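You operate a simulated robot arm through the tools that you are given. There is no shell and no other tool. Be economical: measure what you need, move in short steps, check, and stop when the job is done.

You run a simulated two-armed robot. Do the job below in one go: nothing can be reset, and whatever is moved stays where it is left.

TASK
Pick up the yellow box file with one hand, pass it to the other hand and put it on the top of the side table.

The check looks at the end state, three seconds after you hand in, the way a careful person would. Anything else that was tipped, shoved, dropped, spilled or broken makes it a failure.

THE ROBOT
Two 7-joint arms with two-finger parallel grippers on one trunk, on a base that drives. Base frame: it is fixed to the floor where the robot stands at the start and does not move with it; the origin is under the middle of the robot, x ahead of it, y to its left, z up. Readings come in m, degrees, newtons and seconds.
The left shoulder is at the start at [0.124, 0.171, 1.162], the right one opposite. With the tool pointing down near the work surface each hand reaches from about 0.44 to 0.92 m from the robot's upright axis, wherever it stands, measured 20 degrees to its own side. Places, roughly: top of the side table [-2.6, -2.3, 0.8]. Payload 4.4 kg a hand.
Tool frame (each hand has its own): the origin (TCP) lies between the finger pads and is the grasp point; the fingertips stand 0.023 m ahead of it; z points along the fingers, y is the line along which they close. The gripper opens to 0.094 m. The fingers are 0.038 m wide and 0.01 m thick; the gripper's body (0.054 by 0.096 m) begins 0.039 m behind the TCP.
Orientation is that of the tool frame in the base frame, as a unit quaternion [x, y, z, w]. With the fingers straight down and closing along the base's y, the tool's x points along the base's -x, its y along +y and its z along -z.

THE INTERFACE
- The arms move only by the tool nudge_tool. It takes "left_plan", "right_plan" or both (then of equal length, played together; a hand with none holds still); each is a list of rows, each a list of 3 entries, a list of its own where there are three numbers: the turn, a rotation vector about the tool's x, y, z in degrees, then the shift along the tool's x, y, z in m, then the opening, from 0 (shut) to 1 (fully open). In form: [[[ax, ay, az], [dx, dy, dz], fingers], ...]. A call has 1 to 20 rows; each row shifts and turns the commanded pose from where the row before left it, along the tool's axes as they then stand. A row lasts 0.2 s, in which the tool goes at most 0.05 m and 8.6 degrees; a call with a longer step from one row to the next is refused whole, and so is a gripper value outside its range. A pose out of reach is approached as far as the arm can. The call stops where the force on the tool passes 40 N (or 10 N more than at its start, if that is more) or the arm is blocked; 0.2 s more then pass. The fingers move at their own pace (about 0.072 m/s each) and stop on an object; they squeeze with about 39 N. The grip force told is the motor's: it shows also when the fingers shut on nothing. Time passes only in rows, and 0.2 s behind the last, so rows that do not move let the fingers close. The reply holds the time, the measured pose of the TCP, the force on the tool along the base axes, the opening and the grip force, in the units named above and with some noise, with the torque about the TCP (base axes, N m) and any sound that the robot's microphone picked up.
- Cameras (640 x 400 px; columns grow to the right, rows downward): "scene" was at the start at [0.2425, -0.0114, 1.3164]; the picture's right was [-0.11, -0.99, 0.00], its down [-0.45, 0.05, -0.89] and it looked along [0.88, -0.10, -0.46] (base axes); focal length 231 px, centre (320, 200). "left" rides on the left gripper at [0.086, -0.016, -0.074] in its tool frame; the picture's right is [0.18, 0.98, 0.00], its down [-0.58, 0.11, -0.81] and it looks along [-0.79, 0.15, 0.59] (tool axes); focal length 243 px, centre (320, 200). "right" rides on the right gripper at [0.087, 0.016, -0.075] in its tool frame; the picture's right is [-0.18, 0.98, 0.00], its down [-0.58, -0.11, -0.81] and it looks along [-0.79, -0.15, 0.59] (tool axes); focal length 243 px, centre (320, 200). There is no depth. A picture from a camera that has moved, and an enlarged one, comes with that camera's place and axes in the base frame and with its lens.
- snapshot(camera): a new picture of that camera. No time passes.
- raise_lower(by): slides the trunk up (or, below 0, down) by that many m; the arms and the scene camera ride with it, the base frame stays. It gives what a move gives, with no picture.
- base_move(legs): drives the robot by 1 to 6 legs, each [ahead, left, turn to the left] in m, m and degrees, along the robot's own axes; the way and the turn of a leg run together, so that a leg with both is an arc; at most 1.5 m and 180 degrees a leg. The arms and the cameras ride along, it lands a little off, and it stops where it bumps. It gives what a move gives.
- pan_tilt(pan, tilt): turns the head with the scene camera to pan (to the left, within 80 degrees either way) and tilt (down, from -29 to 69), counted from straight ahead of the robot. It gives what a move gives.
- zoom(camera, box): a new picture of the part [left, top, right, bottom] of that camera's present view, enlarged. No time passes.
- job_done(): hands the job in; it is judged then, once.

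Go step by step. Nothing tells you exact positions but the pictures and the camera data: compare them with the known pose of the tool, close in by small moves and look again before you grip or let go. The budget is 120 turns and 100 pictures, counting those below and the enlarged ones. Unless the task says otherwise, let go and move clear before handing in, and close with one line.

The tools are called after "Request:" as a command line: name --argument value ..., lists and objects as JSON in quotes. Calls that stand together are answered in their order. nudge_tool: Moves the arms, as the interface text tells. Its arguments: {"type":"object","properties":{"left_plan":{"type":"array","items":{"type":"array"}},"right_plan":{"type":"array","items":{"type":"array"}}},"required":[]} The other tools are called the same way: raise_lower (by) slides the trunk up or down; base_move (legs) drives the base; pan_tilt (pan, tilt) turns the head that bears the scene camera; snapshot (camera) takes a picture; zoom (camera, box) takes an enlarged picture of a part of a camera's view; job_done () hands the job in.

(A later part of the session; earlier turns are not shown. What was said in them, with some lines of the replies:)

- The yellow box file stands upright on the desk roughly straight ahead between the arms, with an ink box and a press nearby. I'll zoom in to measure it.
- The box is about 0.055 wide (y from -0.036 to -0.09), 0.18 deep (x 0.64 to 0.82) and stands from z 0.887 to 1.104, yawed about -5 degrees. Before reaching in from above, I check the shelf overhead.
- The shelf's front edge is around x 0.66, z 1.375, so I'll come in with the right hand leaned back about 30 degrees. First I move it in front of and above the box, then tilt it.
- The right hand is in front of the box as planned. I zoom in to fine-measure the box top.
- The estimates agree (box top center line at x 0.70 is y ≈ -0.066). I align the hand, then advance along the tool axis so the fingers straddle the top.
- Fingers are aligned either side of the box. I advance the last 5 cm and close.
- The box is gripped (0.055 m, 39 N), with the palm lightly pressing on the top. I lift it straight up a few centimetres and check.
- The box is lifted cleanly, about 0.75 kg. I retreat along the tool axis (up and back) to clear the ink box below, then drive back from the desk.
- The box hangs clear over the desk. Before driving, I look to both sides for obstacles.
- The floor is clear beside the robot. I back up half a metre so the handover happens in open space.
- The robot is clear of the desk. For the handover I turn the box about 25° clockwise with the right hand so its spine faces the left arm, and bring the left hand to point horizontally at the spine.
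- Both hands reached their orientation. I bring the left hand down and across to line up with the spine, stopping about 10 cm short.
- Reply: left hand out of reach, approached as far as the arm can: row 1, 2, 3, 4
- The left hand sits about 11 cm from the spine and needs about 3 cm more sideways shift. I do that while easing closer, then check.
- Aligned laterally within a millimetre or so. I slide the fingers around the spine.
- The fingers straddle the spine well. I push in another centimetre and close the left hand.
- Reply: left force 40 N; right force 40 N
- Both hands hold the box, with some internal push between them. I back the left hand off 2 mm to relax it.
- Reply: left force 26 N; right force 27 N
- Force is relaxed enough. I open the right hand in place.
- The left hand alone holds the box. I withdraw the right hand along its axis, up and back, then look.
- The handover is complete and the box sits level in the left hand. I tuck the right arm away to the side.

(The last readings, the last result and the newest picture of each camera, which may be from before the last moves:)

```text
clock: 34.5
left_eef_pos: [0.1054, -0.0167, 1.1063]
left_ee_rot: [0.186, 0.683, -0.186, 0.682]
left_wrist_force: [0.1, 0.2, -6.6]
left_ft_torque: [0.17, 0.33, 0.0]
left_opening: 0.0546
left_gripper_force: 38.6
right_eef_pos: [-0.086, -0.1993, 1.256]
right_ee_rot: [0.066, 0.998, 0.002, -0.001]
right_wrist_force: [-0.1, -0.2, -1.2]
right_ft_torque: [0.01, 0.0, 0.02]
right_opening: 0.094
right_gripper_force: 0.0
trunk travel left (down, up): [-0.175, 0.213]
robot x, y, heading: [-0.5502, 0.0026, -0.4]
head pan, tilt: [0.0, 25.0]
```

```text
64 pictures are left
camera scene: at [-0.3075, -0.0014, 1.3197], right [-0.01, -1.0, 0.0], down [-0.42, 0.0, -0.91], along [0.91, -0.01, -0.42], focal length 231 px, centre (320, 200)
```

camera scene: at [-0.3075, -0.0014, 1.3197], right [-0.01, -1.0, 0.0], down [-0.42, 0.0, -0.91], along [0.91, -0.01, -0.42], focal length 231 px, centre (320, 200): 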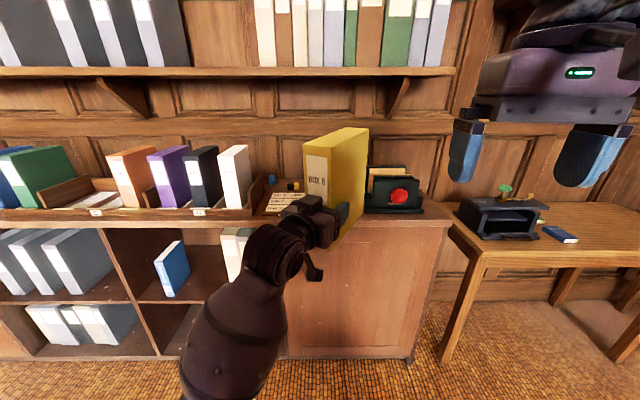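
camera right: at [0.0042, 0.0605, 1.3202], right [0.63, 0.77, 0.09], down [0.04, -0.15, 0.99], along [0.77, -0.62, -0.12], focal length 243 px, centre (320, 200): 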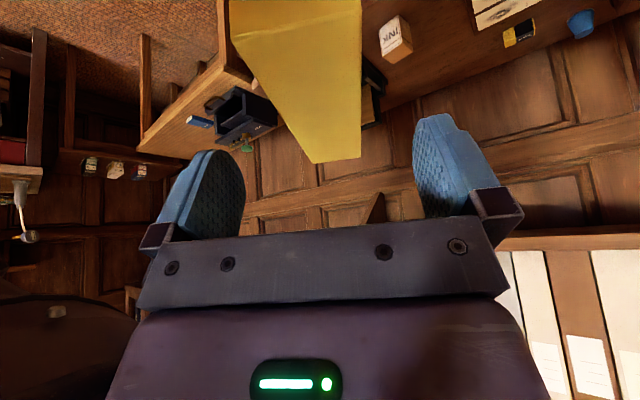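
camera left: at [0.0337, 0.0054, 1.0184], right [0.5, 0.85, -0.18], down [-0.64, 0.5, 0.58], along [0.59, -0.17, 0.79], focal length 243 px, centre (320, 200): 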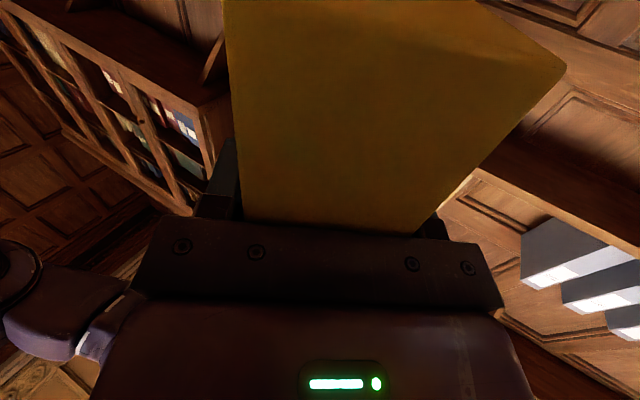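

Right arm is clear. I turn the robot right 90° to look for the side table.

Request:
base_move --legs '[[-0.15, 0, 0], [0, 0, -100]]'

Request:
pan_tilt --pan -45 --tilt 15

Request:
snapshot --camera "scene"

Request:
pan_tilt --pan 0 --tilt 20

Request:
snapshot --camera "scene"

```text
clock: 40.2
left_eef_pos: [-0.8431, -0.6395, 1.1071]
left_ee_rot: [0.643, 0.294, -0.643, 0.294]
left_wrist_force: [-0.8, 0.6, -6.4]
left_ft_torque: [0.27, -0.25, -0.02]
left_opening: 0.0549
left_gripper_force: 38.8
right_eef_pos: [-0.9858, -0.42, 1.2562]
right_ee_rot: [0.81, 0.586, 0.001, 0.001]
right_wrist_force: [0.1, -0.5, -0.5]
right_ft_torque: [-0.02, -0.03, 0.0]
right_opening: 0.0939
right_gripper_force: 0.0
trunk travel left (down, up): [-0.175, 0.213]
robot x, y, heading: [-0.7034, 0.0045, -101.1]
head pan, tilt: [0.0, 25.0]
```

```text
clock: 41.3
left_eef_pos: [-0.8427, -0.6397, 1.1065]
left_ee_rot: [0.643, 0.295, -0.642, 0.294]
left_wrist_force: [0.0, 0.3, -7.3]
left_ft_torque: [0.27, -0.26, -0.02]
left_opening: 0.0547
left_gripper_force: 39.8
right_eef_pos: [-0.9858, -0.4197, 1.256]
right_ee_rot: [0.811, 0.585, 0.002, 0.001]
right_wrist_force: [-0.8, -0.3, -0.7]
right_ft_torque: [0.0, -0.02, -0.01]
right_opening: 0.094
right_gripper_force: 0.0
trunk travel left (down, up): [-0.175, 0.213]
robot x, y, heading: [-0.7006, 0.0044, -100.9]
head pan, tilt: [-45.0, 15.0]
```

```text
63 pictures are left
camera scene: at [-0.8111, -0.2015, 1.336], right [-0.56, 0.83, 0.0], down [0.21, 0.15, -0.97], along [-0.8, -0.54, -0.26], focal length 231 px, centre (320, 200)
```

scene: 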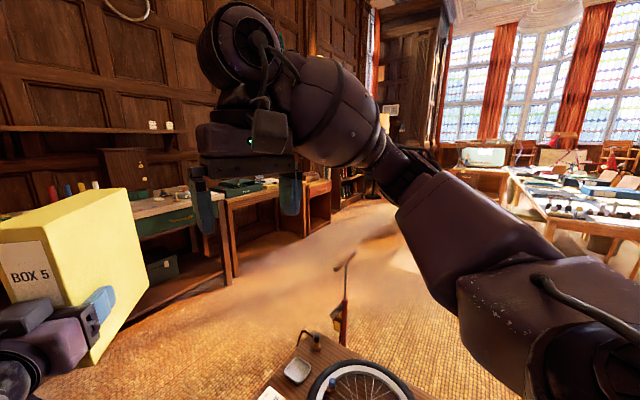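

```text
clock: 42.4
left_eef_pos: [-0.8432, -0.6391, 1.1072]
left_ee_rot: [0.644, 0.295, -0.642, 0.293]
left_wrist_force: [-0.3, -0.4, -7.5]
left_ft_torque: [0.31, -0.23, 0.01]
left_opening: 0.0548
left_gripper_force: 38.8
right_eef_pos: [-0.9856, -0.4189, 1.2555]
right_ee_rot: [0.811, 0.585, 0.002, 0.001]
right_wrist_force: [-0.8, 0.7, 0.5]
right_ft_torque: [0.02, 0.0, -0.01]
right_opening: 0.094
right_gripper_force: 0.0
trunk travel left (down, up): [-0.175, 0.213]
robot x, y, heading: [-0.7026, 0.0068, -101.3]
head pan, tilt: [0.0, 20.0]
```

```text
62 pictures are left
camera scene: at [-0.7516, -0.2405, 1.3278], right [-0.98, 0.19, 0.0], down [0.07, 0.34, -0.94], along [-0.18, -0.92, -0.34], focal length 231 px, centre (320, 200)
```

scene: 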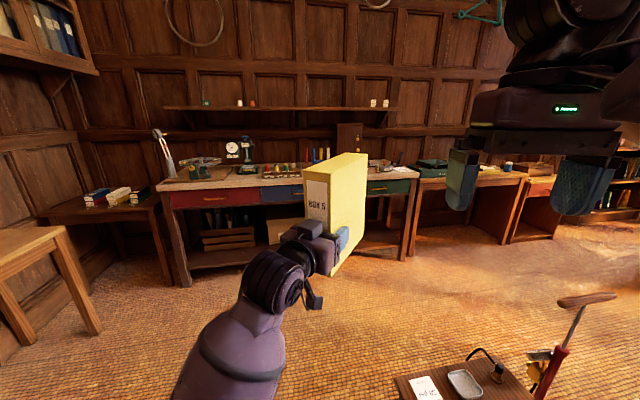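

The side table appears to be the table right of the workbench, with a teal case on it. I zoom in, and also note the low table with a bicycle wheel near the path.

Request:
pan_tilt --pan -30 --tilt 30

Request:
snapshot --camera "scene"

Request:
zoom --camera "scene" --box '[300, 60, 500, 200]'

```text
clock: 43.4
left_eef_pos: [-0.8427, -0.6391, 1.1051]
left_ee_rot: [0.644, 0.294, -0.643, 0.293]
left_wrist_force: [-0.3, 0.3, -7.8]
left_ft_torque: [0.28, -0.28, 0.01]
left_opening: 0.0551
left_gripper_force: 38.7
right_eef_pos: [-0.986, -0.42, 1.2552]
right_ee_rot: [0.811, 0.586, 0.001, 0.001]
right_wrist_force: [0.2, -0.4, 0.4]
right_ft_torque: [-0.01, -0.01, -0.02]
right_opening: 0.094
right_gripper_force: 0.1
trunk travel left (down, up): [-0.175, 0.213]
robot x, y, heading: [-0.7044, 0.0025, -101.3]
head pan, tilt: [-30.0, 30.0]
```

```text
61 pictures are left
camera scene: at [-0.793, -0.2175, 1.3118], right [-0.76, 0.66, 0.0], down [0.33, 0.38, -0.87], along [-0.57, -0.65, -0.5], focal length 231 px, centre (320, 200)
```

scene: 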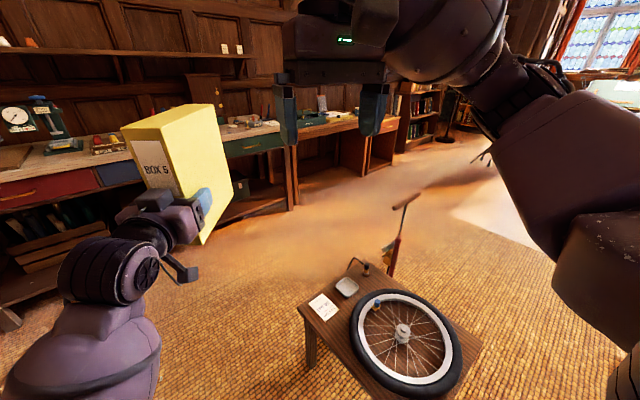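

```text
2.86 times, centred on (400, 130) of scene
camera zoom: at [-0.793, -0.2175, 1.3118], right [-0.76, 0.66, 0.0], down [0.33, 0.38, -0.87], along [-0.57, -0.65, -0.5], focal length 660 px, centre (91, 400)
```

zoom: 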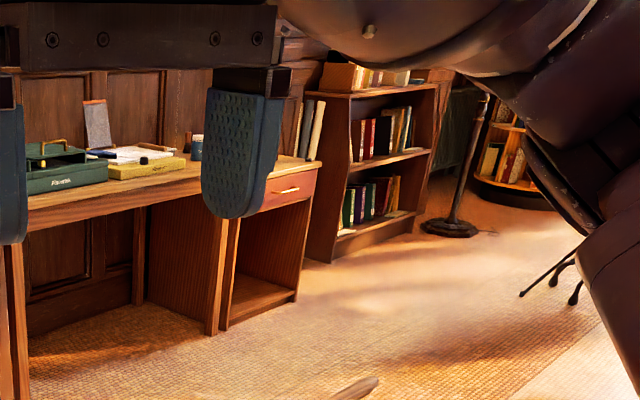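

The low table occupies roughly x -1.1..-1.6, y -0.15..-0.76, so I go around it. First I head straight toward -y, then turn to face -x.

Request:
base_move --legs '[[0, 0, 11.3], [0.9, 0.1, 0], [0, 0, -90]]'

Request:
pan_tilt --pan 0 --tilt 30

Request:
snapshot --camera "scene"

Request:
pan_tilt --pan 45 --tilt 20

Request:
snapshot --camera "scene"

```text
clock: 52.7
left_eef_pos: [-1.252, -0.87, 1.106]
left_ee_rot: [0.683, -0.185, -0.682, -0.185]
left_wrist_force: [0.4, 0.7, -7.5]
left_ft_torque: [-0.17, -0.34, 0.0]
left_opening: 0.0551
left_gripper_force: 38.9
right_eef_pos: [-1.0645, -0.689, 1.257]
right_ee_rot: [0.998, -0.068, 0.001, 0.002]
right_wrist_force: [0.0, 0.0, -0.8]
right_ft_torque: [0.02, -0.04, 0.01]
right_opening: 0.0942
right_gripper_force: 0.1
trunk travel left (down, up): [-0.175, 0.213]
robot x, y, heading: [-0.5916, -0.8879, 179.7]
head pan, tilt: [-30.0, 30.0]
```

```text
clock: 53.6
left_eef_pos: [-1.2518, -0.8711, 1.1064]
left_ee_rot: [0.683, -0.184, -0.682, -0.184]
left_wrist_force: [-1.3, -0.1, -7.2]
left_ft_torque: [-0.17, -0.35, -0.01]
left_opening: 0.0549
left_gripper_force: 39.7
right_eef_pos: [-1.0625, -0.6884, 1.2563]
right_ee_rot: [0.998, -0.068, 0.0, 0.003]
right_wrist_force: [0.0, -0.4, 0.1]
right_ft_torque: [-0.01, -0.05, 0.01]
right_opening: 0.0942
right_gripper_force: 0.1
trunk travel left (down, up): [-0.175, 0.213]
robot x, y, heading: [-0.5966, -0.8889, 179.4]
head pan, tilt: [0.0, 30.0]
```

```text
59 pictures are left
camera scene: at [-0.8397, -0.8892, 1.3118], right [0.01, 1.0, 0.0], down [0.5, 0.0, -0.87], along [-0.87, 0.01, -0.5], focal length 231 px, centre (320, 200)
```

scene: 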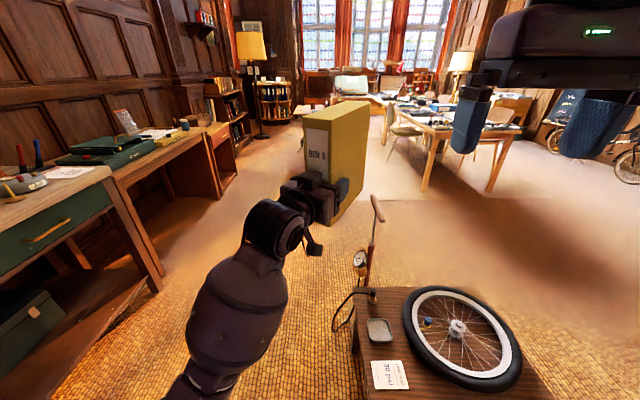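

```text
clock: 54.8
left_eef_pos: [-1.252, -0.8712, 1.106]
left_ee_rot: [0.683, -0.185, -0.683, -0.185]
left_wrist_force: [-0.4, 0.7, -6.5]
left_ft_torque: [-0.17, -0.29, 0.0]
left_opening: 0.055
left_gripper_force: 38.5
right_eef_pos: [-1.0621, -0.6881, 1.2563]
right_ee_rot: [0.998, -0.067, 0.001, 0.002]
right_wrist_force: [0.3, 0.2, -0.1]
right_ft_torque: [-0.01, 0.03, 0.0]
right_opening: 0.0942
right_gripper_force: 0.0
trunk travel left (down, up): [-0.175, 0.213]
robot x, y, heading: [-0.5934, -0.8862, 179.6]
head pan, tilt: [45.0, 20.0]
```

```text
58 pictures are left
camera scene: at [-0.8156, -0.9552, 1.3278], right [-0.7, 0.71, 0.0], down [0.24, 0.24, -0.94], along [-0.67, -0.66, -0.34], focal length 231 px, centre (320, 200)
```

scene: 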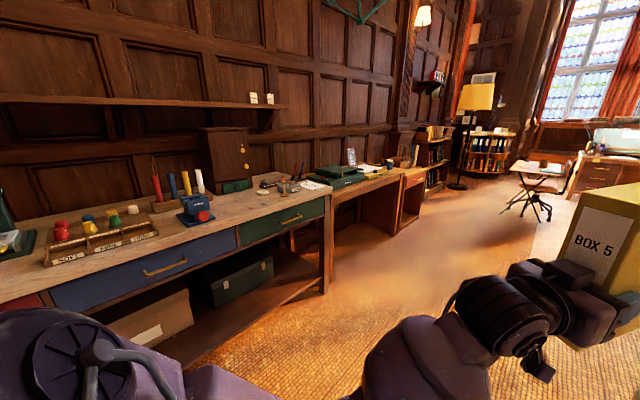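

The route along y ≈ -1.35 between bench and pump is open. I strafe left and drive ahead, then look at the side table.

Request:
base_move --legs '[[0, 0.46, 0], [1.3, 0, 0]]'

Request:
pan_tilt --pan 50 --tilt 25

Request:
snapshot --camera "scene"

```text
clock: 65.5
left_eef_pos: [-2.5472, -1.3537, 1.1063]
left_ee_rot: [0.684, -0.179, -0.684, -0.179]
left_wrist_force: [0.1, -0.2, -6.6]
left_ft_torque: [-0.2, -0.35, 0.02]
left_opening: 0.0549
left_gripper_force: 39.5
right_eef_pos: [-2.361, -1.1687, 1.2555]
right_ee_rot: [0.998, -0.059, 0.001, 0.002]
right_wrist_force: [0.0, -0.2, 1.1]
right_ft_torque: [-0.01, 0.01, -0.01]
right_opening: 0.0939
right_gripper_force: 0.1
trunk travel left (down, up): [-0.175, 0.213]
robot x, y, heading: [-1.8911, -1.3608, -179.4]
head pan, tilt: [45.0, 20.0]
```

```text
clock: 66.2
left_eef_pos: [-2.5473, -1.3536, 1.1063]
left_ee_rot: [0.686, -0.179, -0.683, -0.178]
left_wrist_force: [-0.6, -0.2, -7.0]
left_ft_torque: [-0.17, -0.32, -0.01]
left_opening: 0.0548
left_gripper_force: 38.9
right_eef_pos: [-2.3617, -1.1683, 1.2557]
right_ee_rot: [0.998, -0.058, 0.001, 0.002]
right_wrist_force: [0.1, 0.3, 0.2]
right_ft_torque: [0.0, 0.01, -0.01]
right_opening: 0.0941
right_gripper_force: 0.0
trunk travel left (down, up): [-0.175, 0.213]
robot x, y, heading: [-1.8902, -1.3621, -179.4]
head pan, tilt: [50.0, 25.0]
```

```text
57 pictures are left
camera scene: at [-2.1034, -1.4349, 1.3198], right [-0.77, 0.63, 0.0], down [0.27, 0.33, -0.91], along [-0.57, -0.7, -0.42], focal length 231 px, centre (320, 200)
```

scene: 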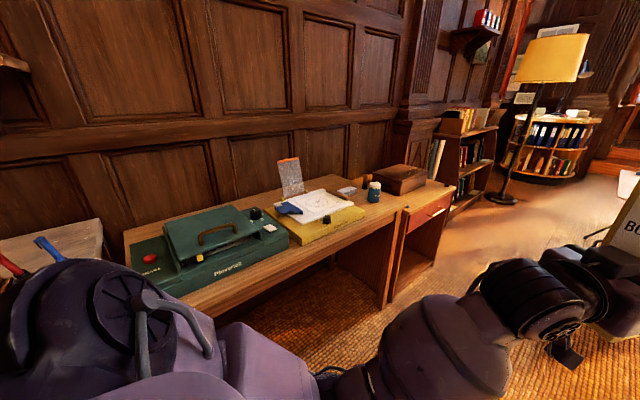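

The side table carries a teal case, a yellow board with paper and small items. I zoom in to find free space.

Request:
zoom --camera "scene" --box '[120, 140, 320, 300]'

Request:
zoom --camera "scene" --box '[250, 140, 470, 310]'

```text
2.50 times, centred on (220, 220) of scene
camera zoom: at [-2.1034, -1.4349, 1.3198], right [-0.77, 0.63, 0.0], down [0.27, 0.33, -0.91], along [-0.57, -0.7, -0.42], focal length 577 px, centre (570, 150)
```

zoom: 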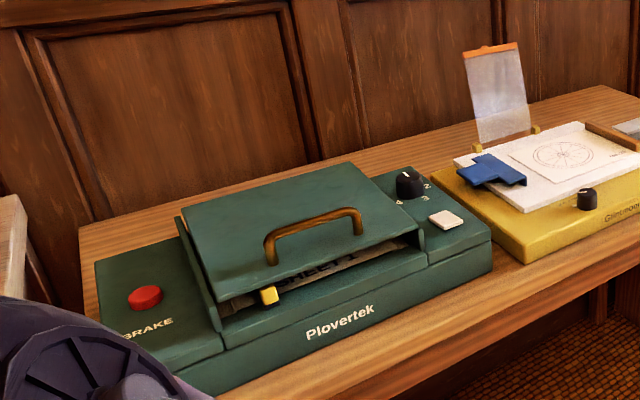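

```text
2.35 times, centred on (360, 225) of scene
camera zoom: at [-2.1034, -1.4349, 1.3198], right [-0.77, 0.63, 0.0], down [0.27, 0.33, -0.91], along [-0.57, -0.7, -0.42], focal length 543 px, centre (226, 141)
```

zoom: 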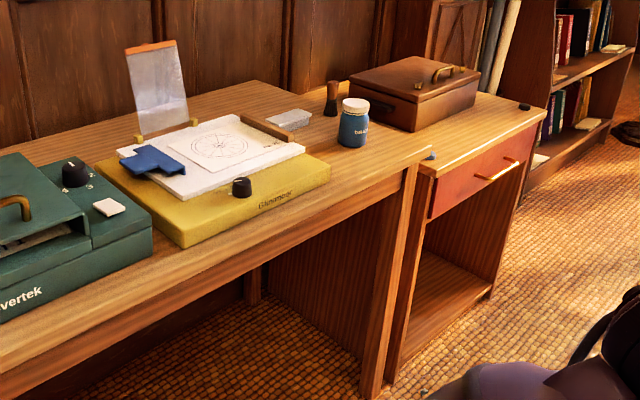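

The only good free spot is the strip right of the yellow device (x ≈ -2.86..-2.98, y ≈ -2.0..-2.27), short of the blue jar. With the robot heading -60° the left hand points straight at it, so I go there while staying back from the table.

Request:
pan_tilt --pan 0 --tilt 25

Request:
snapshot --camera "scene"

```text
clock: 67.3
left_eef_pos: [-2.5476, -1.3535, 1.1061]
left_ee_rot: [0.685, -0.177, -0.684, -0.178]
left_wrist_force: [-0.8, -0.1, -8.2]
left_ft_torque: [-0.18, -0.33, 0.05]
left_opening: 0.0551
left_gripper_force: 38.8
right_eef_pos: [-2.3616, -1.1686, 1.2559]
right_ee_rot: [0.998, -0.059, 0.001, 0.003]
right_wrist_force: [-0.3, 0.1, 1.2]
right_ft_torque: [0.02, 0.02, 0.02]
right_opening: 0.094
right_gripper_force: 0.1
trunk travel left (down, up): [-0.175, 0.213]
robot x, y, heading: [-1.8886, -1.357, -179.3]
head pan, tilt: [0.0, 25.0]
```

```text
54 pictures are left
camera scene: at [-2.1371, -1.3649, 1.3197], right [-0.01, 1.0, 0.0], down [0.42, 0.01, -0.91], along [-0.91, -0.01, -0.42], focal length 231 px, centre (320, 200)
```

scene: 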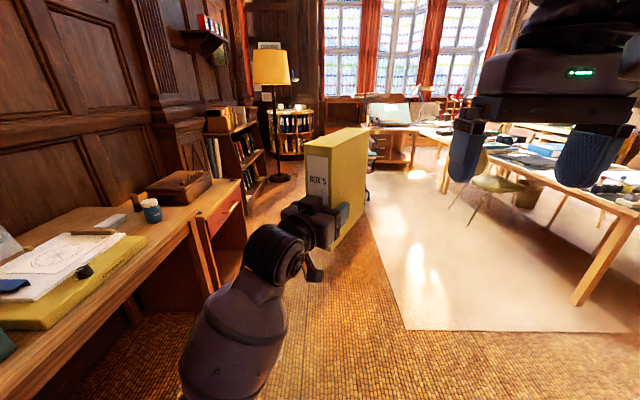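

Plenty of room. I drive and turn to heading -60.

Request:
base_move --legs '[[0.9, -0.1, 0], [0, 0, 119.3], [-0.225, -0.39, 0]]'

Request:
pan_tilt --pan -20 --tilt 40

Request:
snapshot --camera "scene"

```text
clock: 80.7
left_eef_pos: [-2.9225, -1.8527, 1.1073]
left_ee_rot: [0.498, 0.503, -0.497, 0.501]
left_wrist_force: [0.8, -0.7, -6.8]
left_ft_torque: [0.37, 0.02, 0.02]
left_opening: 0.0549
left_gripper_force: 39.1
right_eef_pos: [-3.1751, -1.7821, 1.2572]
right_ee_rot: [0.552, 0.834, 0.002, 0.0]
right_wrist_force: [-0.5, 0.4, 0.7]
right_ft_torque: [0.03, 0.03, 0.04]
right_opening: 0.094
right_gripper_force: 0.0
trunk travel left (down, up): [-0.175, 0.213]
robot x, y, heading: [-3.2369, -1.278, -59.8]
head pan, tilt: [0.0, 25.0]
```

```text
clock: 81.5
left_eef_pos: [-2.9211, -1.852, 1.1058]
left_ee_rot: [0.499, 0.504, -0.497, 0.501]
left_wrist_force: [0.7, 2.1, -7.8]
left_ft_torque: [0.4, -0.01, 0.01]
left_opening: 0.0549
left_gripper_force: 38.4
right_eef_pos: [-3.1748, -1.7814, 1.2555]
right_ee_rot: [0.552, 0.834, 0.001, 0.001]
right_wrist_force: [0.2, -0.7, -0.3]
right_ft_torque: [0.0, -0.02, -0.01]
right_opening: 0.0941
right_gripper_force: 0.1
trunk travel left (down, up): [-0.175, 0.213]
robot x, y, heading: [-3.2403, -1.2767, -59.7]
head pan, tilt: [-20.0, 40.0]
```

```text
53 pictures are left
camera scene: at [-3.1494, -1.495, 1.2965], right [-0.98, -0.18, 0.0], down [-0.12, 0.63, -0.77], along [0.14, -0.75, -0.64], focal length 231 px, centre (320, 200)
```

scene: 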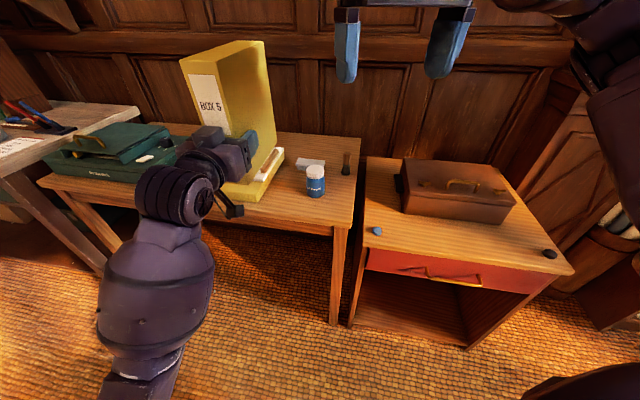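

The whole right end of the table is visible now. I zoom in to measure the free slot.

Request:
zoom --camera "scene" --box '[200, 110, 400, 250]'

```text
2.86 times, centred on (300, 180) of scene
camera zoom: at [-3.1494, -1.495, 1.2965], right [-0.98, -0.18, 0.0], down [-0.12, 0.63, -0.77], along [0.14, -0.75, -0.64], focal length 660 px, centre (377, 257)
```

zoom: 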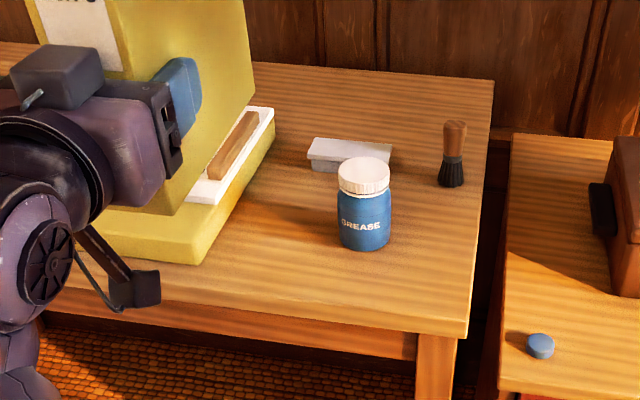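

The slot is free between x -2.846 (yellow device) and -2.995 (jar), y -1.99 to -2.24, and the hand is already on its centre line (x -2.921). The wrist camera hangs low, so I'll set the box flush with the front edge and push it in afterwards. I drive 12 cm closer first.

Request:
base_move --legs '[[0.1036, -0.0605, 0]]'

Request:
raise_lower --by -0.12

Request:
snapshot --camera "scene"

Request:
zoom --camera "scene" --box '[120, 100, 360, 280]'

```text
clock: 82.7
left_eef_pos: [-2.9219, -1.9724, 1.1058]
left_ee_rot: [0.499, 0.502, -0.498, 0.501]
left_wrist_force: [-0.7, -0.8, -7.2]
left_ft_torque: [0.36, 0.02, -0.02]
left_opening: 0.0549
left_gripper_force: 39.1
right_eef_pos: [-3.1741, -1.903, 1.2543]
right_ee_rot: [0.551, 0.834, 0.002, 0.0]
right_wrist_force: [-1.5, -0.3, -0.2]
right_ft_torque: [0.0, 0.04, 0.0]
right_opening: 0.0938
right_gripper_force: 0.0
trunk travel left (down, up): [-0.175, 0.213]
robot x, y, heading: [-3.2406, -1.3989, -59.9]
head pan, tilt: [-20.0, 40.0]
```

```text
clock: 84.2
left_eef_pos: [-2.9231, -1.9709, 0.9881]
left_ee_rot: [0.497, 0.503, -0.497, 0.503]
left_wrist_force: [0.2, -0.3, -6.3]
left_ft_torque: [0.39, 0.01, -0.01]
left_opening: 0.0543
left_gripper_force: 39.2
right_eef_pos: [-3.1761, -1.9006, 1.1375]
right_ee_rot: [0.552, 0.834, 0.001, 0.001]
right_wrist_force: [-0.6, 0.2, -0.1]
right_ft_torque: [-0.01, -0.01, -0.02]
right_opening: 0.0942
right_gripper_force: 0.0
trunk travel left (down, up): [-0.055, 0.333]
robot x, y, heading: [-3.241, -1.396, -59.6]
head pan, tilt: [-20.0, 40.0]
```

```text
51 pictures are left
camera scene: at [-3.0913, -1.7152, 1.1497], right [-0.98, -0.18, 0.0], down [-0.12, 0.63, -0.77], along [0.14, -0.75, -0.64], focal length 231 px, centre (320, 200)
```

scene: 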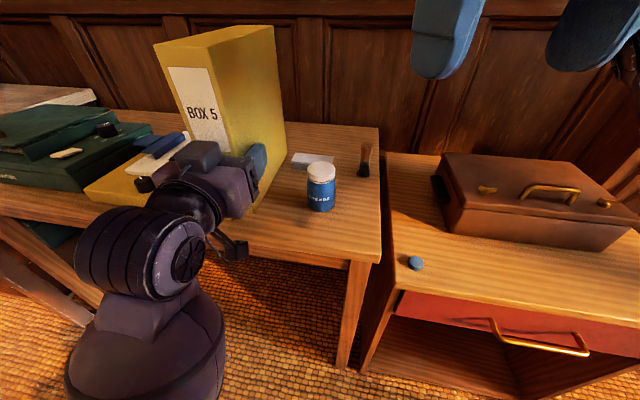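

```text
2.22 times, centred on (240, 190) of scene
camera zoom: at [-3.0913, -1.7152, 1.1497], right [-0.98, -0.18, 0.0], down [-0.12, 0.63, -0.77], along [0.14, -0.75, -0.64], focal length 513 px, centre (498, 222)
```

zoom: 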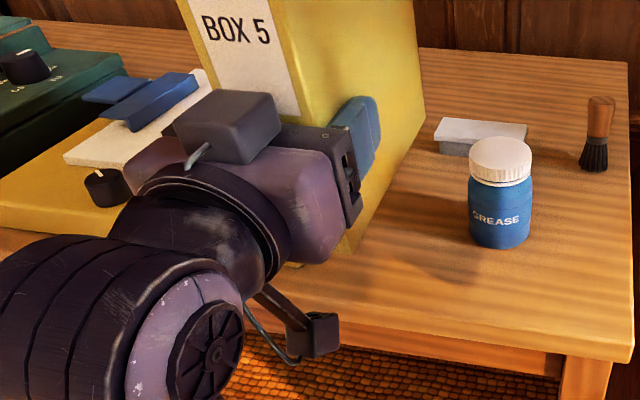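

The alignment still looks good. I move the hand 5 cm forward and then down to about 3 cm above the table.

Request:
nudge_tool --left_plan '[[[0, 0, 0], [0, 0, 0.017], 0], [[0, 0, 0], [0, 0, 0.017], 0], [[0, 0, 0], [0, 0, 0.016], 0], [[0, 0, 0], [0.02, 0, 0], 0], [[0, 0, 0], [0.02, 0, 0], 0], [[0, 0, 0], [0.02, 0, 0], 0], [[0, 0, 0], [0, 0, 0], 0]]'

Request:
zoom --camera "scene" --box '[120, 100, 360, 280]'

Request:
snapshot --camera "left"

```text
clock: 85.8
left_eef_pos: [-2.9217, -2.0209, 0.926]
left_ee_rot: [0.498, 0.503, -0.497, 0.502]
left_wrist_force: [0.4, -0.4, -6.5]
left_ft_torque: [0.4, 0.02, -0.03]
left_opening: 0.0549
left_gripper_force: 38.9
right_eef_pos: [-3.1762, -1.9008, 1.1365]
right_ee_rot: [0.552, 0.834, 0.002, 0.001]
right_wrist_force: [-0.3, 0.0, -0.8]
right_ft_torque: [-0.01, 0.02, -0.03]
right_opening: 0.0941
right_gripper_force: 0.0
trunk travel left (down, up): [-0.055, 0.333]
robot x, y, heading: [-3.2433, -1.396, -59.6]
head pan, tilt: [-20.0, 40.0]
```

```text
2.22 times, centred on (240, 190) of scene
camera zoom: at [-3.0908, -1.7162, 1.1491], right [-0.98, -0.18, 0.0], down [-0.12, 0.63, -0.77], along [0.14, -0.75, -0.64], focal length 513 px, centre (498, 222)
```

zoom: 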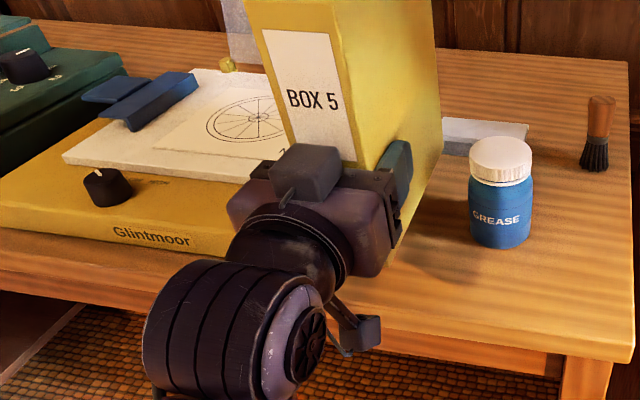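

```text
48 pictures are left
camera left: at [-2.9381, -1.9471, 0.8386], right [0.98, 0.01, -0.18], down [0.1, 0.81, 0.58], along [0.15, -0.59, 0.79], focal length 243 px, centre (320, 200)
```

left: 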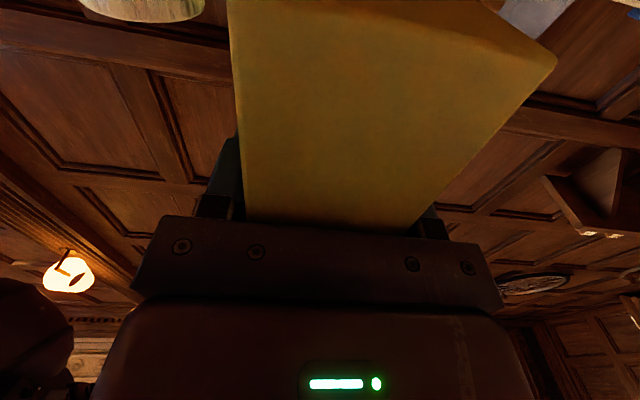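

The slot fits with equal margins on both sides. I retract 1 cm so the wrist camera stays clear of the table edge, then lower in small steps until contact.

Request:
nudge_tool --left_plan '[[[0, 0, 0], [0, 0, -0.01], 0], [[0, 0, 0], [0.01, 0, 0], 0], [[0, 0, 0], [0.008, 0, 0], 0], [[0, 0, 0], [0.004, 0, 0], 0], [[0, 0, 0], [0, 0, 0], 0]]'

Request:
zoom --camera "scene" --box '[180, 140, 340, 280]'

```text
clock: 87.0
left_eef_pos: [-2.9214, -2.0117, 0.9031]
left_ee_rot: [0.498, 0.503, -0.497, 0.501]
left_wrist_force: [-0.1, 0.6, -6.7]
left_ft_torque: [0.38, 0.0, -0.02]
left_opening: 0.0548
left_gripper_force: 39.1
right_eef_pos: [-3.1746, -1.9004, 1.137]
right_ee_rot: [0.551, 0.835, 0.002, 0.0]
right_wrist_force: [-0.3, -0.6, -0.1]
right_ft_torque: [0.01, -0.01, -0.01]
right_opening: 0.0939
right_gripper_force: 0.1
trunk travel left (down, up): [-0.055, 0.333]
robot x, y, heading: [-3.2425, -1.3975, -59.2]
head pan, tilt: [-20.0, 40.0]
```

```text
2.86 times, centred on (260, 210) of scene
camera zoom: at [-3.0907, -1.7163, 1.149], right [-0.98, -0.18, 0.0], down [-0.12, 0.63, -0.77], along [0.14, -0.75, -0.64], focal length 660 px, centre (491, 171)
```

zoom: 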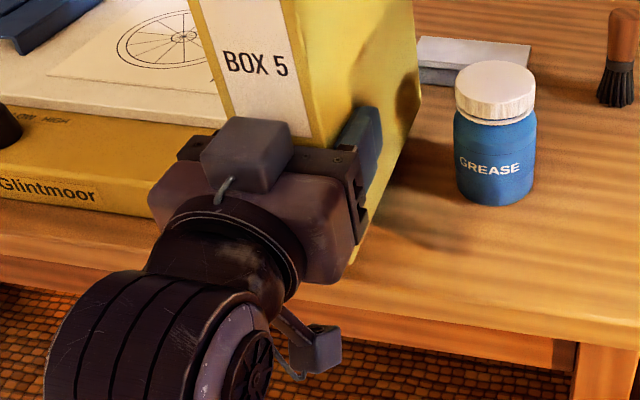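

The box bottom now overlaps the table just inside the edge, and the camera is in front of the edge. I lower further gently.

Request:
nudge_tool --left_plan '[[[0, 0, 0], [0.004, 0, 0], 0], [[0, 0, 0], [0.003, 0, 0], 0], [[0, 0, 0], [0.002, 0, 0], 0], [[0, 0, 0], [0.002, 0, 0], 0], [[0, 0, 0], [0, 0, 0], 0]]'

```text
clock: 88.2
left_eef_pos: [-2.9219, -2.0121, 0.8926]
left_ee_rot: [0.498, 0.503, -0.497, 0.502]
left_wrist_force: [-0.6, -0.5, -7.5]
left_ft_torque: [0.4, 0.03, 0.02]
left_opening: 0.0552
left_gripper_force: 39.5
right_eef_pos: [-3.1757, -1.9021, 1.1357]
right_ee_rot: [0.551, 0.834, 0.002, 0.001]
right_wrist_force: [-1.1, 0.4, 0.5]
right_ft_torque: [0.03, -0.03, -0.02]
right_opening: 0.0936
right_gripper_force: 0.1
trunk travel left (down, up): [-0.055, 0.333]
robot x, y, heading: [-3.2427, -1.3951, -59.7]
head pan, tilt: [-20.0, 40.0]
```

No contact yet. I continue in 1.5 mm steps.

Request:
nudge_tool --left_plan '[[[0, 0, 0], [0.0015, 0, 0], 0], [[0, 0, 0], [0.0015, 0, 0], 0], [[0, 0, 0], [0.0015, 0, 0], 0], [[0, 0, 0], [0, 0, 0], 0]]'

```text
clock: 89.2
left_eef_pos: [-2.9227, -2.0111, 0.8883]
left_ee_rot: [0.499, 0.504, -0.497, 0.501]
left_wrist_force: [-0.1, 0.1, -7.7]
left_ft_torque: [0.41, 0.0, -0.02]
left_opening: 0.0548
left_gripper_force: 38.8
right_eef_pos: [-3.1749, -1.9013, 1.1355]
right_ee_rot: [0.551, 0.834, 0.002, 0.0]
right_wrist_force: [-0.2, -0.4, 0.5]
right_ft_torque: [0.0, 0.0, 0.0]
right_opening: 0.094
right_gripper_force: 0.0
trunk travel left (down, up): [-0.055, 0.333]
robot x, y, heading: [-3.2448, -1.3963, -59.6]
head pan, tilt: [-20.0, 40.0]
```

Request:
zoom --camera "scene" --box '[220, 160, 320, 250]'

Request:
nudge_tool --left_plan '[[[0, 0, 0], [0.0015, 0, 0], 0], [[0, 0, 0], [0.0015, 0, 0], 0], [[0, 0, 0], [0.0015, 0, 0], 0], [[0, 0, 0], [0, 0, 0], 0]]'

```text
4.44 times, centred on (270, 205) of scene
camera zoom: at [-3.0907, -1.7163, 1.149], right [-0.98, -0.18, 0.0], down [-0.12, 0.63, -0.77], along [0.14, -0.75, -0.64], focal length 1026 px, centre (542, 178)
```

zoom: 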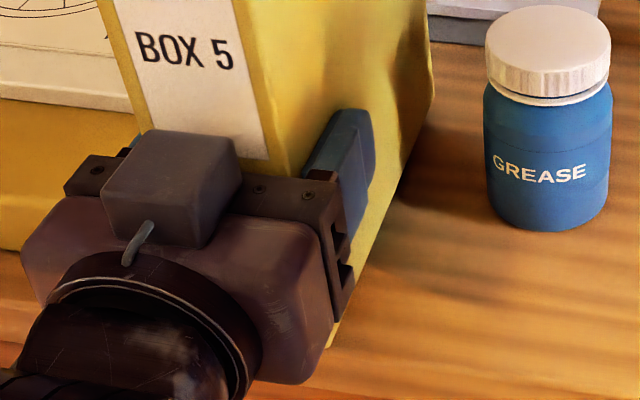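

```text
clock: 90.2
left_eef_pos: [-2.9226, -2.0125, 0.8852]
left_ee_rot: [0.498, 0.503, -0.497, 0.502]
left_wrist_force: [-0.2, -0.2, -8.2]
left_ft_torque: [0.38, 0.0, -0.02]
left_opening: 0.055
left_gripper_force: 39.2
right_eef_pos: [-3.1749, -1.9012, 1.1359]
right_ee_rot: [0.551, 0.834, 0.002, 0.0]
right_wrist_force: [0.5, -0.2, -0.4]
right_ft_torque: [-0.02, 0.0, 0.02]
right_opening: 0.0936
right_gripper_force: 0.0
trunk travel left (down, up): [-0.055, 0.333]
robot x, y, heading: [-3.2454, -1.3969, -59.7]
head pan, tilt: [-20.0, 40.0]
```

Still free. I continue lowering gently, watching the force.

Request:
nudge_tool --left_plan '[[[0, 0, 0], [0.0015, 0, 0], 0], [[0, 0, 0], [0.0015, 0, 0], 0], [[0, 0, 0], [0.0015, 0, 0], 0], [[0, 0, 0], [0, 0, 0], 0]]'

Request:
snapshot --camera "scene"

```text
clock: 91.2
left_eef_pos: [-2.9215, -2.0101, 0.8799]
left_ee_rot: [0.499, 0.503, -0.497, 0.501]
left_wrist_force: [0.7, 0.0, -6.9]
left_ft_torque: [0.4, 0.0, 0.03]
left_opening: 0.0549
left_gripper_force: 38.8
right_eef_pos: [-3.1745, -1.9027, 1.1363]
right_ee_rot: [0.551, 0.834, 0.001, 0.0]
right_wrist_force: [-0.1, 0.2, 0.2]
right_ft_torque: [-0.01, 0.0, -0.03]
right_opening: 0.094
right_gripper_force: 0.1
trunk travel left (down, up): [-0.055, 0.333]
robot x, y, heading: [-3.2418, -1.3959, -59.6]
head pan, tilt: [-20.0, 40.0]
```

```text
45 pictures are left
camera scene: at [-3.0907, -1.7163, 1.149], right [-0.98, -0.18, 0.0], down [-0.12, 0.63, -0.77], along [0.14, -0.75, -0.64], focal length 231 px, centre (320, 200)
```

scene: 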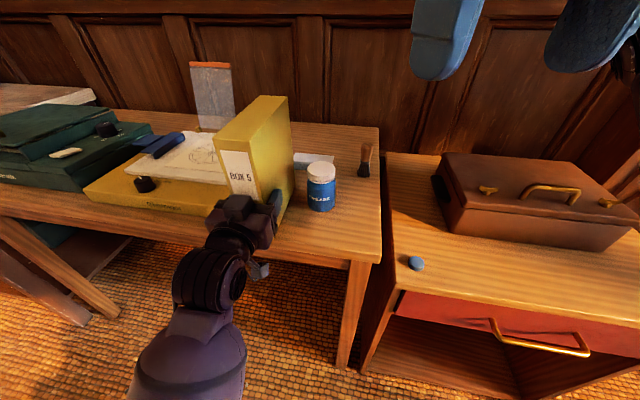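

Still no contact, so the table is a little lower than estimated. I continue.

Request:
nudge_tool --left_plan '[[[0, 0, 0], [0.0015, 0, 0], 0], [[0, 0, 0], [0.0015, 0, 0], 0], [[0, 0, 0], [0.0015, 0, 0], 0], [[0, 0, 0], [0.0015, 0, 0], 0], [[0, 0, 0], [0, 0, 0], 0]]'

Request:
zoom --camera "scene" --box '[220, 160, 320, 290]'

```text
clock: 92.4
left_eef_pos: [-2.9222, -2.0106, 0.8754]
left_ee_rot: [0.497, 0.501, -0.499, 0.503]
left_wrist_force: [4.6, -4.1, 10.1]
left_ft_torque: [0.47, 0.11, 0.0]
left_opening: 0.055
left_gripper_force: 38.7
right_eef_pos: [-3.1751, -1.9001, 1.1368]
right_ee_rot: [0.551, 0.834, 0.001, 0.001]
right_wrist_force: [-0.1, -0.1, 0.2]
right_ft_torque: [0.0, -0.01, 0.01]
right_opening: 0.0939
right_gripper_force: 0.0
trunk travel left (down, up): [-0.055, 0.333]
robot x, y, heading: [-3.2396, -1.399, -59.6]
head pan, tilt: [-20.0, 40.0]
```

```text
3.08 times, centred on (270, 225) of scene
camera zoom: at [-3.0909, -1.7154, 1.1497], right [-0.98, -0.18, 0.0], down [-0.12, 0.63, -0.77], along [0.14, -0.75, -0.64], focal length 710 px, centre (474, 123)
```

zoom: 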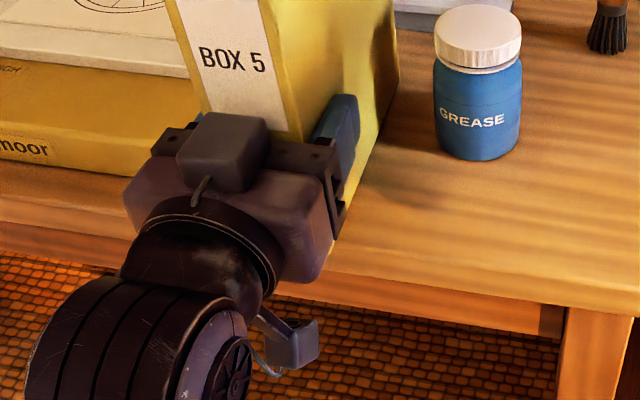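

Contact: the force shows the box resting on the table (top about z 0.787). I open the left hand.

Request:
nudge_tool --left_plan '[[[0, 0, 0], [0, 0, 0], 0.75], [[0, 0, 0], [0, 0, 0], 0.9], [[0, 0, 0], [0, 0, 0], 0.9], [[0, 0, 0], [0, 0, 0], 0.9]]'

Request:
snapshot --camera "scene"

Request:
snapshot --camera "left"

```text
clock: 93.4
left_eef_pos: [-2.9221, -2.0117, 0.8732]
left_ee_rot: [0.498, 0.503, -0.497, 0.502]
left_wrist_force: [-0.4, 0.0, -0.1]
left_ft_torque: [0.0, 0.0, 0.0]
left_opening: 0.0844
left_gripper_force: 0.1
right_eef_pos: [-3.1748, -1.9008, 1.1359]
right_ee_rot: [0.552, 0.834, 0.002, 0.0]
right_wrist_force: [-0.1, 0.4, -0.5]
right_ft_torque: [0.01, -0.02, 0.01]
right_opening: 0.0937
right_gripper_force: 0.1
trunk travel left (down, up): [-0.055, 0.333]
robot x, y, heading: [-3.2412, -1.3983, -59.5]
head pan, tilt: [-20.0, 40.0]
```

```text
43 pictures are left
camera scene: at [-3.0909, -1.7158, 1.1492], right [-0.98, -0.18, 0.0], down [-0.12, 0.63, -0.77], along [0.14, -0.75, -0.64], focal length 231 px, centre (320, 200)
```

scene: 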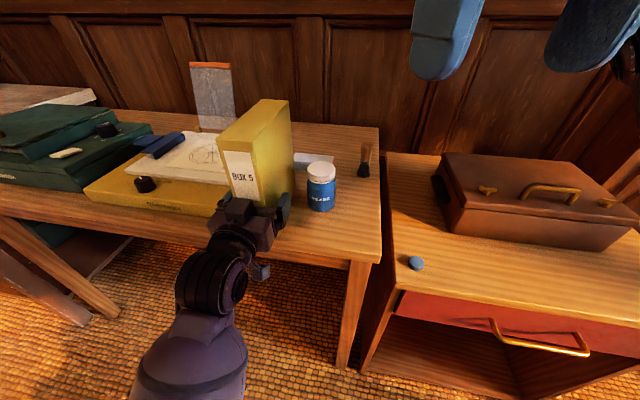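

```text
42 pictures are left
camera left: at [-2.9384, -1.937, 0.7856], right [0.98, 0.01, -0.18], down [0.1, 0.81, 0.58], along [0.15, -0.59, 0.79], focal length 243 px, centre (320, 200)
```

left: 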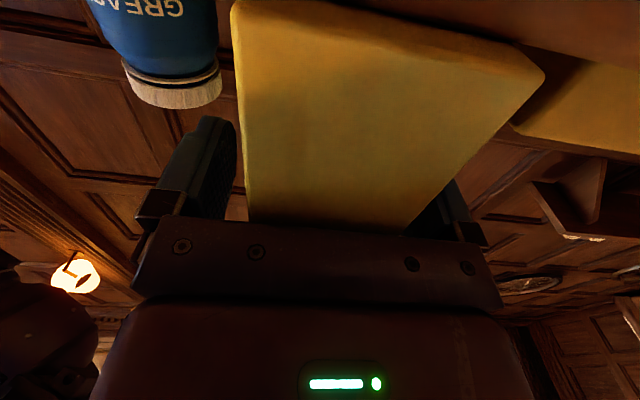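

The box stands on its own. I withdraw the hand straight back.

Request:
nudge_tool --left_plan '[[[0, 0, 0], [0, 0, -0.015], 0.9], [[0, 0, 0], [0, 0, -0.02], 0.9], [[0, 0, 0], [0, 0, -0.025], 0.9], [[0, 0, 0], [0, 0, -0.03], 0.9], [[0, 0, 0], [0, 0, -0.01], 0.9], [[0, 0, 0], [0, 0, 0], 0.9]]'

Request:
zoom --camera "scene" --box '[160, 90, 360, 270]'

Request:
snapshot --camera "left"

```text
clock: 94.8
left_eef_pos: [-2.9227, -1.9109, 0.8747]
left_ee_rot: [0.498, 0.503, -0.497, 0.502]
left_wrist_force: [-0.4, 0.0, -0.4]
left_ft_torque: [0.0, -0.03, 0.0]
left_opening: 0.0847
left_gripper_force: 0.1
right_eef_pos: [-3.1743, -1.902, 1.137]
right_ee_rot: [0.551, 0.835, 0.002, 0.001]
right_wrist_force: [0.2, 1.2, -0.4]
right_ft_torque: [-0.01, 0.05, 0.0]
right_opening: 0.094
right_gripper_force: 0.1
trunk travel left (down, up): [-0.055, 0.333]
robot x, y, heading: [-3.2413, -1.3967, -59.6]
head pan, tilt: [-20.0, 40.0]
```

```text
2.22 times, centred on (260, 180) of scene
camera zoom: at [-3.0909, -1.7158, 1.1492], right [-0.98, -0.18, 0.0], down [-0.12, 0.63, -0.77], along [0.14, -0.75, -0.64], focal length 513 px, centre (453, 244)
```

zoom: 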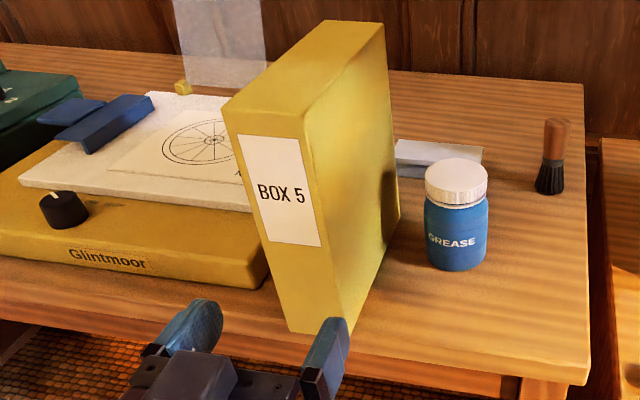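

```text
40 pictures are left
camera left: at [-2.9386, -1.8366, 0.7869], right [0.98, 0.01, -0.18], down [0.1, 0.81, 0.58], along [0.15, -0.59, 0.79], focal length 243 px, centre (320, 200)
```

left: 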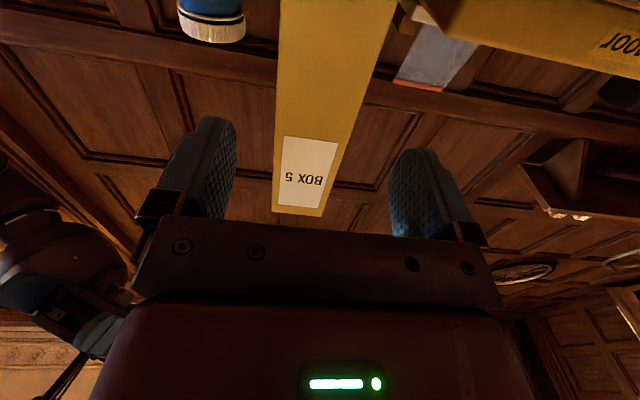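

The box stands flush with the front edge. I close the fingers and push the spine in about 3.5 cm for a safer position.

Request:
nudge_tool --left_plan '[[[0, 0, 0], [0, 0, 0], 0], [[0, 0, 0], [0, 0, 0], 0], [[0, 0, 0], [0, 0, 0], 0], [[0, 0, 0], [0, 0, 0], 0], [[0, 0, 0], [0, 0, 0.015], 0], [[0, 0, 0], [0, 0, 0.015], 0], [[0, 0, 0], [0, 0, 0.008], 0], [[0, 0, 0], [0, 0, 0.008], 0], [[0, 0, 0], [0, 0, 0.008], 0], [[0, 0, 0], [0, 0, 0.008], 0], [[0, 0, 0], [0, 0, 0.008], 0], [[0, 0, 0], [0, 0, 0.006], 0], [[0, 0, 0], [0, 0, 0], 0]]'

Request:
zoom --camera "scene" --box '[160, 90, 360, 270]'

```text
clock: 97.6
left_eef_pos: [-2.9218, -1.9872, 0.8735]
left_ee_rot: [0.498, 0.504, -0.497, 0.502]
left_wrist_force: [0.4, 1.5, -0.6]
left_ft_torque: [-0.04, 0.0, 0.03]
left_opening: 0.0001
left_gripper_force: 39.2
right_eef_pos: [-3.1758, -1.9001, 1.1364]
right_ee_rot: [0.551, 0.834, 0.002, 0.0]
right_wrist_force: [-0.2, -0.8, -1.3]
right_ft_torque: [0.01, -0.01, 0.0]
right_opening: 0.0942
right_gripper_force: 0.1
trunk travel left (down, up): [-0.055, 0.333]
robot x, y, heading: [-3.2411, -1.3987, -59.6]
head pan, tilt: [-20.0, 40.0]
```

```text
2.22 times, centred on (260, 180) of scene
camera zoom: at [-3.0909, -1.7157, 1.1493], right [-0.98, -0.18, 0.0], down [-0.12, 0.63, -0.77], along [0.14, -0.75, -0.64], focal length 513 px, centre (453, 244)
```

zoom: 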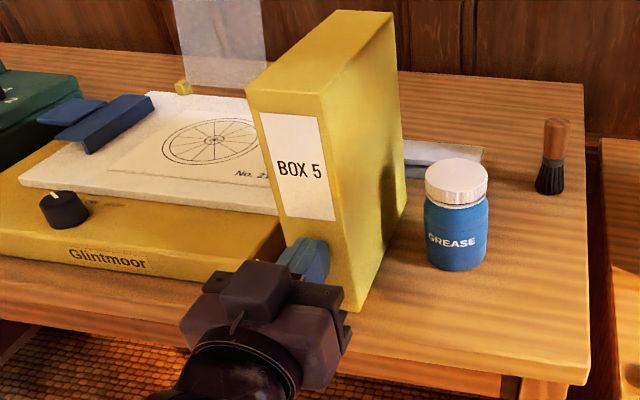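

Box moved in and is still upright, away from the other items. I retreat the hand and back the base off a little, then check.

Request:
nudge_tool --left_plan '[[[0, 0, 0], [0, 0, -0.02], 0], [[0, 0, 0], [0, 0, -0.03], 0], [[0, 0, 0], [0, 0, -0.03], 0], [[0, 0, 0], [0, 0, 0], 0]]'

Request:
base_move --legs '[[-0.173, 0.101, 0]]'

Request:
snapshot --camera "scene"

Request:
zoom --camera "scene" --box '[160, 70, 360, 250]'

```text
clock: 98.6
left_eef_pos: [-2.9242, -1.9069, 0.8747]
left_ee_rot: [0.498, 0.502, -0.498, 0.502]
left_wrist_force: [-0.5, -0.2, 0.4]
left_ft_torque: [0.0, -0.02, 0.0]
left_opening: 0.0001
left_gripper_force: 38.8
right_eef_pos: [-3.175, -1.9016, 1.1355]
right_ee_rot: [0.552, 0.834, 0.002, 0.0]
right_wrist_force: [-0.4, 0.6, -0.2]
right_ft_torque: [0.01, 0.01, 0.01]
right_opening: 0.0942
right_gripper_force: 0.1
trunk travel left (down, up): [-0.055, 0.333]
robot x, y, heading: [-3.2423, -1.4007, -59.7]
head pan, tilt: [-20.0, 40.0]
```

```text
clock: 100.2
left_eef_pos: [-2.9218, -1.7059, 0.8739]
left_ee_rot: [0.498, 0.502, -0.498, 0.501]
left_wrist_force: [-0.9, 0.1, 0.3]
left_ft_torque: [0.0, -0.02, -0.02]
left_opening: 0.0001
left_gripper_force: 39.3
right_eef_pos: [-3.1748, -1.6996, 1.1365]
right_ee_rot: [0.551, 0.835, 0.002, 0.0]
right_wrist_force: [1.5, -0.1, 0.6]
right_ft_torque: [0.03, -0.01, -0.02]
right_opening: 0.0941
right_gripper_force: 0.1
trunk travel left (down, up): [-0.055, 0.333]
robot x, y, heading: [-3.2399, -1.1967, -59.3]
head pan, tilt: [-20.0, 40.0]
```

```text
38 pictures are left
camera scene: at [-3.0892, -1.5149, 1.1493], right [-0.98, -0.18, 0.0], down [-0.12, 0.63, -0.77], along [0.14, -0.75, -0.64], focal length 231 px, centre (320, 200)
```

scene: 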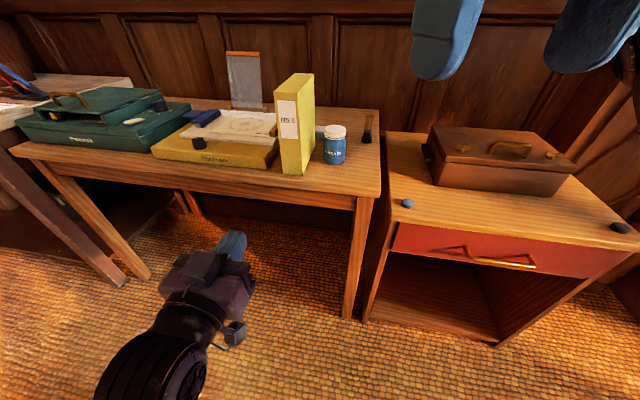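

```text
2.22 times, centred on (260, 160) of scene
camera zoom: at [-3.0892, -1.5149, 1.1493], right [-0.98, -0.18, 0.0], down [-0.12, 0.63, -0.77], along [0.14, -0.75, -0.64], focal length 513 px, centre (453, 289)
```

zoom: 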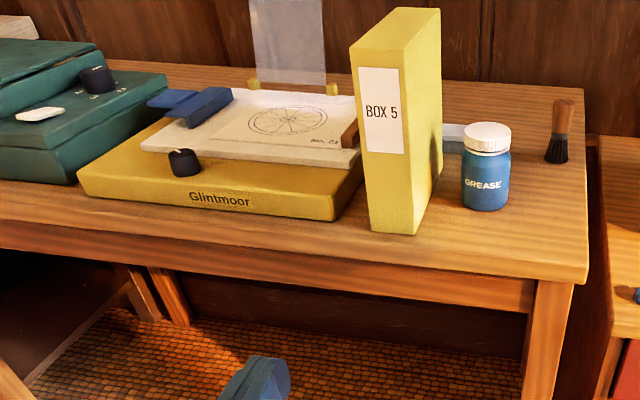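

The yellow box file stands upright and fully on the side table, clear of the neighbouring items, and both hands are well away. I hand in.

Request:
job_done

```text
The job is handed in.
```

The yellow box file was picked up with the right hand, passed to the left, and now stands upright on the side table; nothing else was knocked or moved that I could see.
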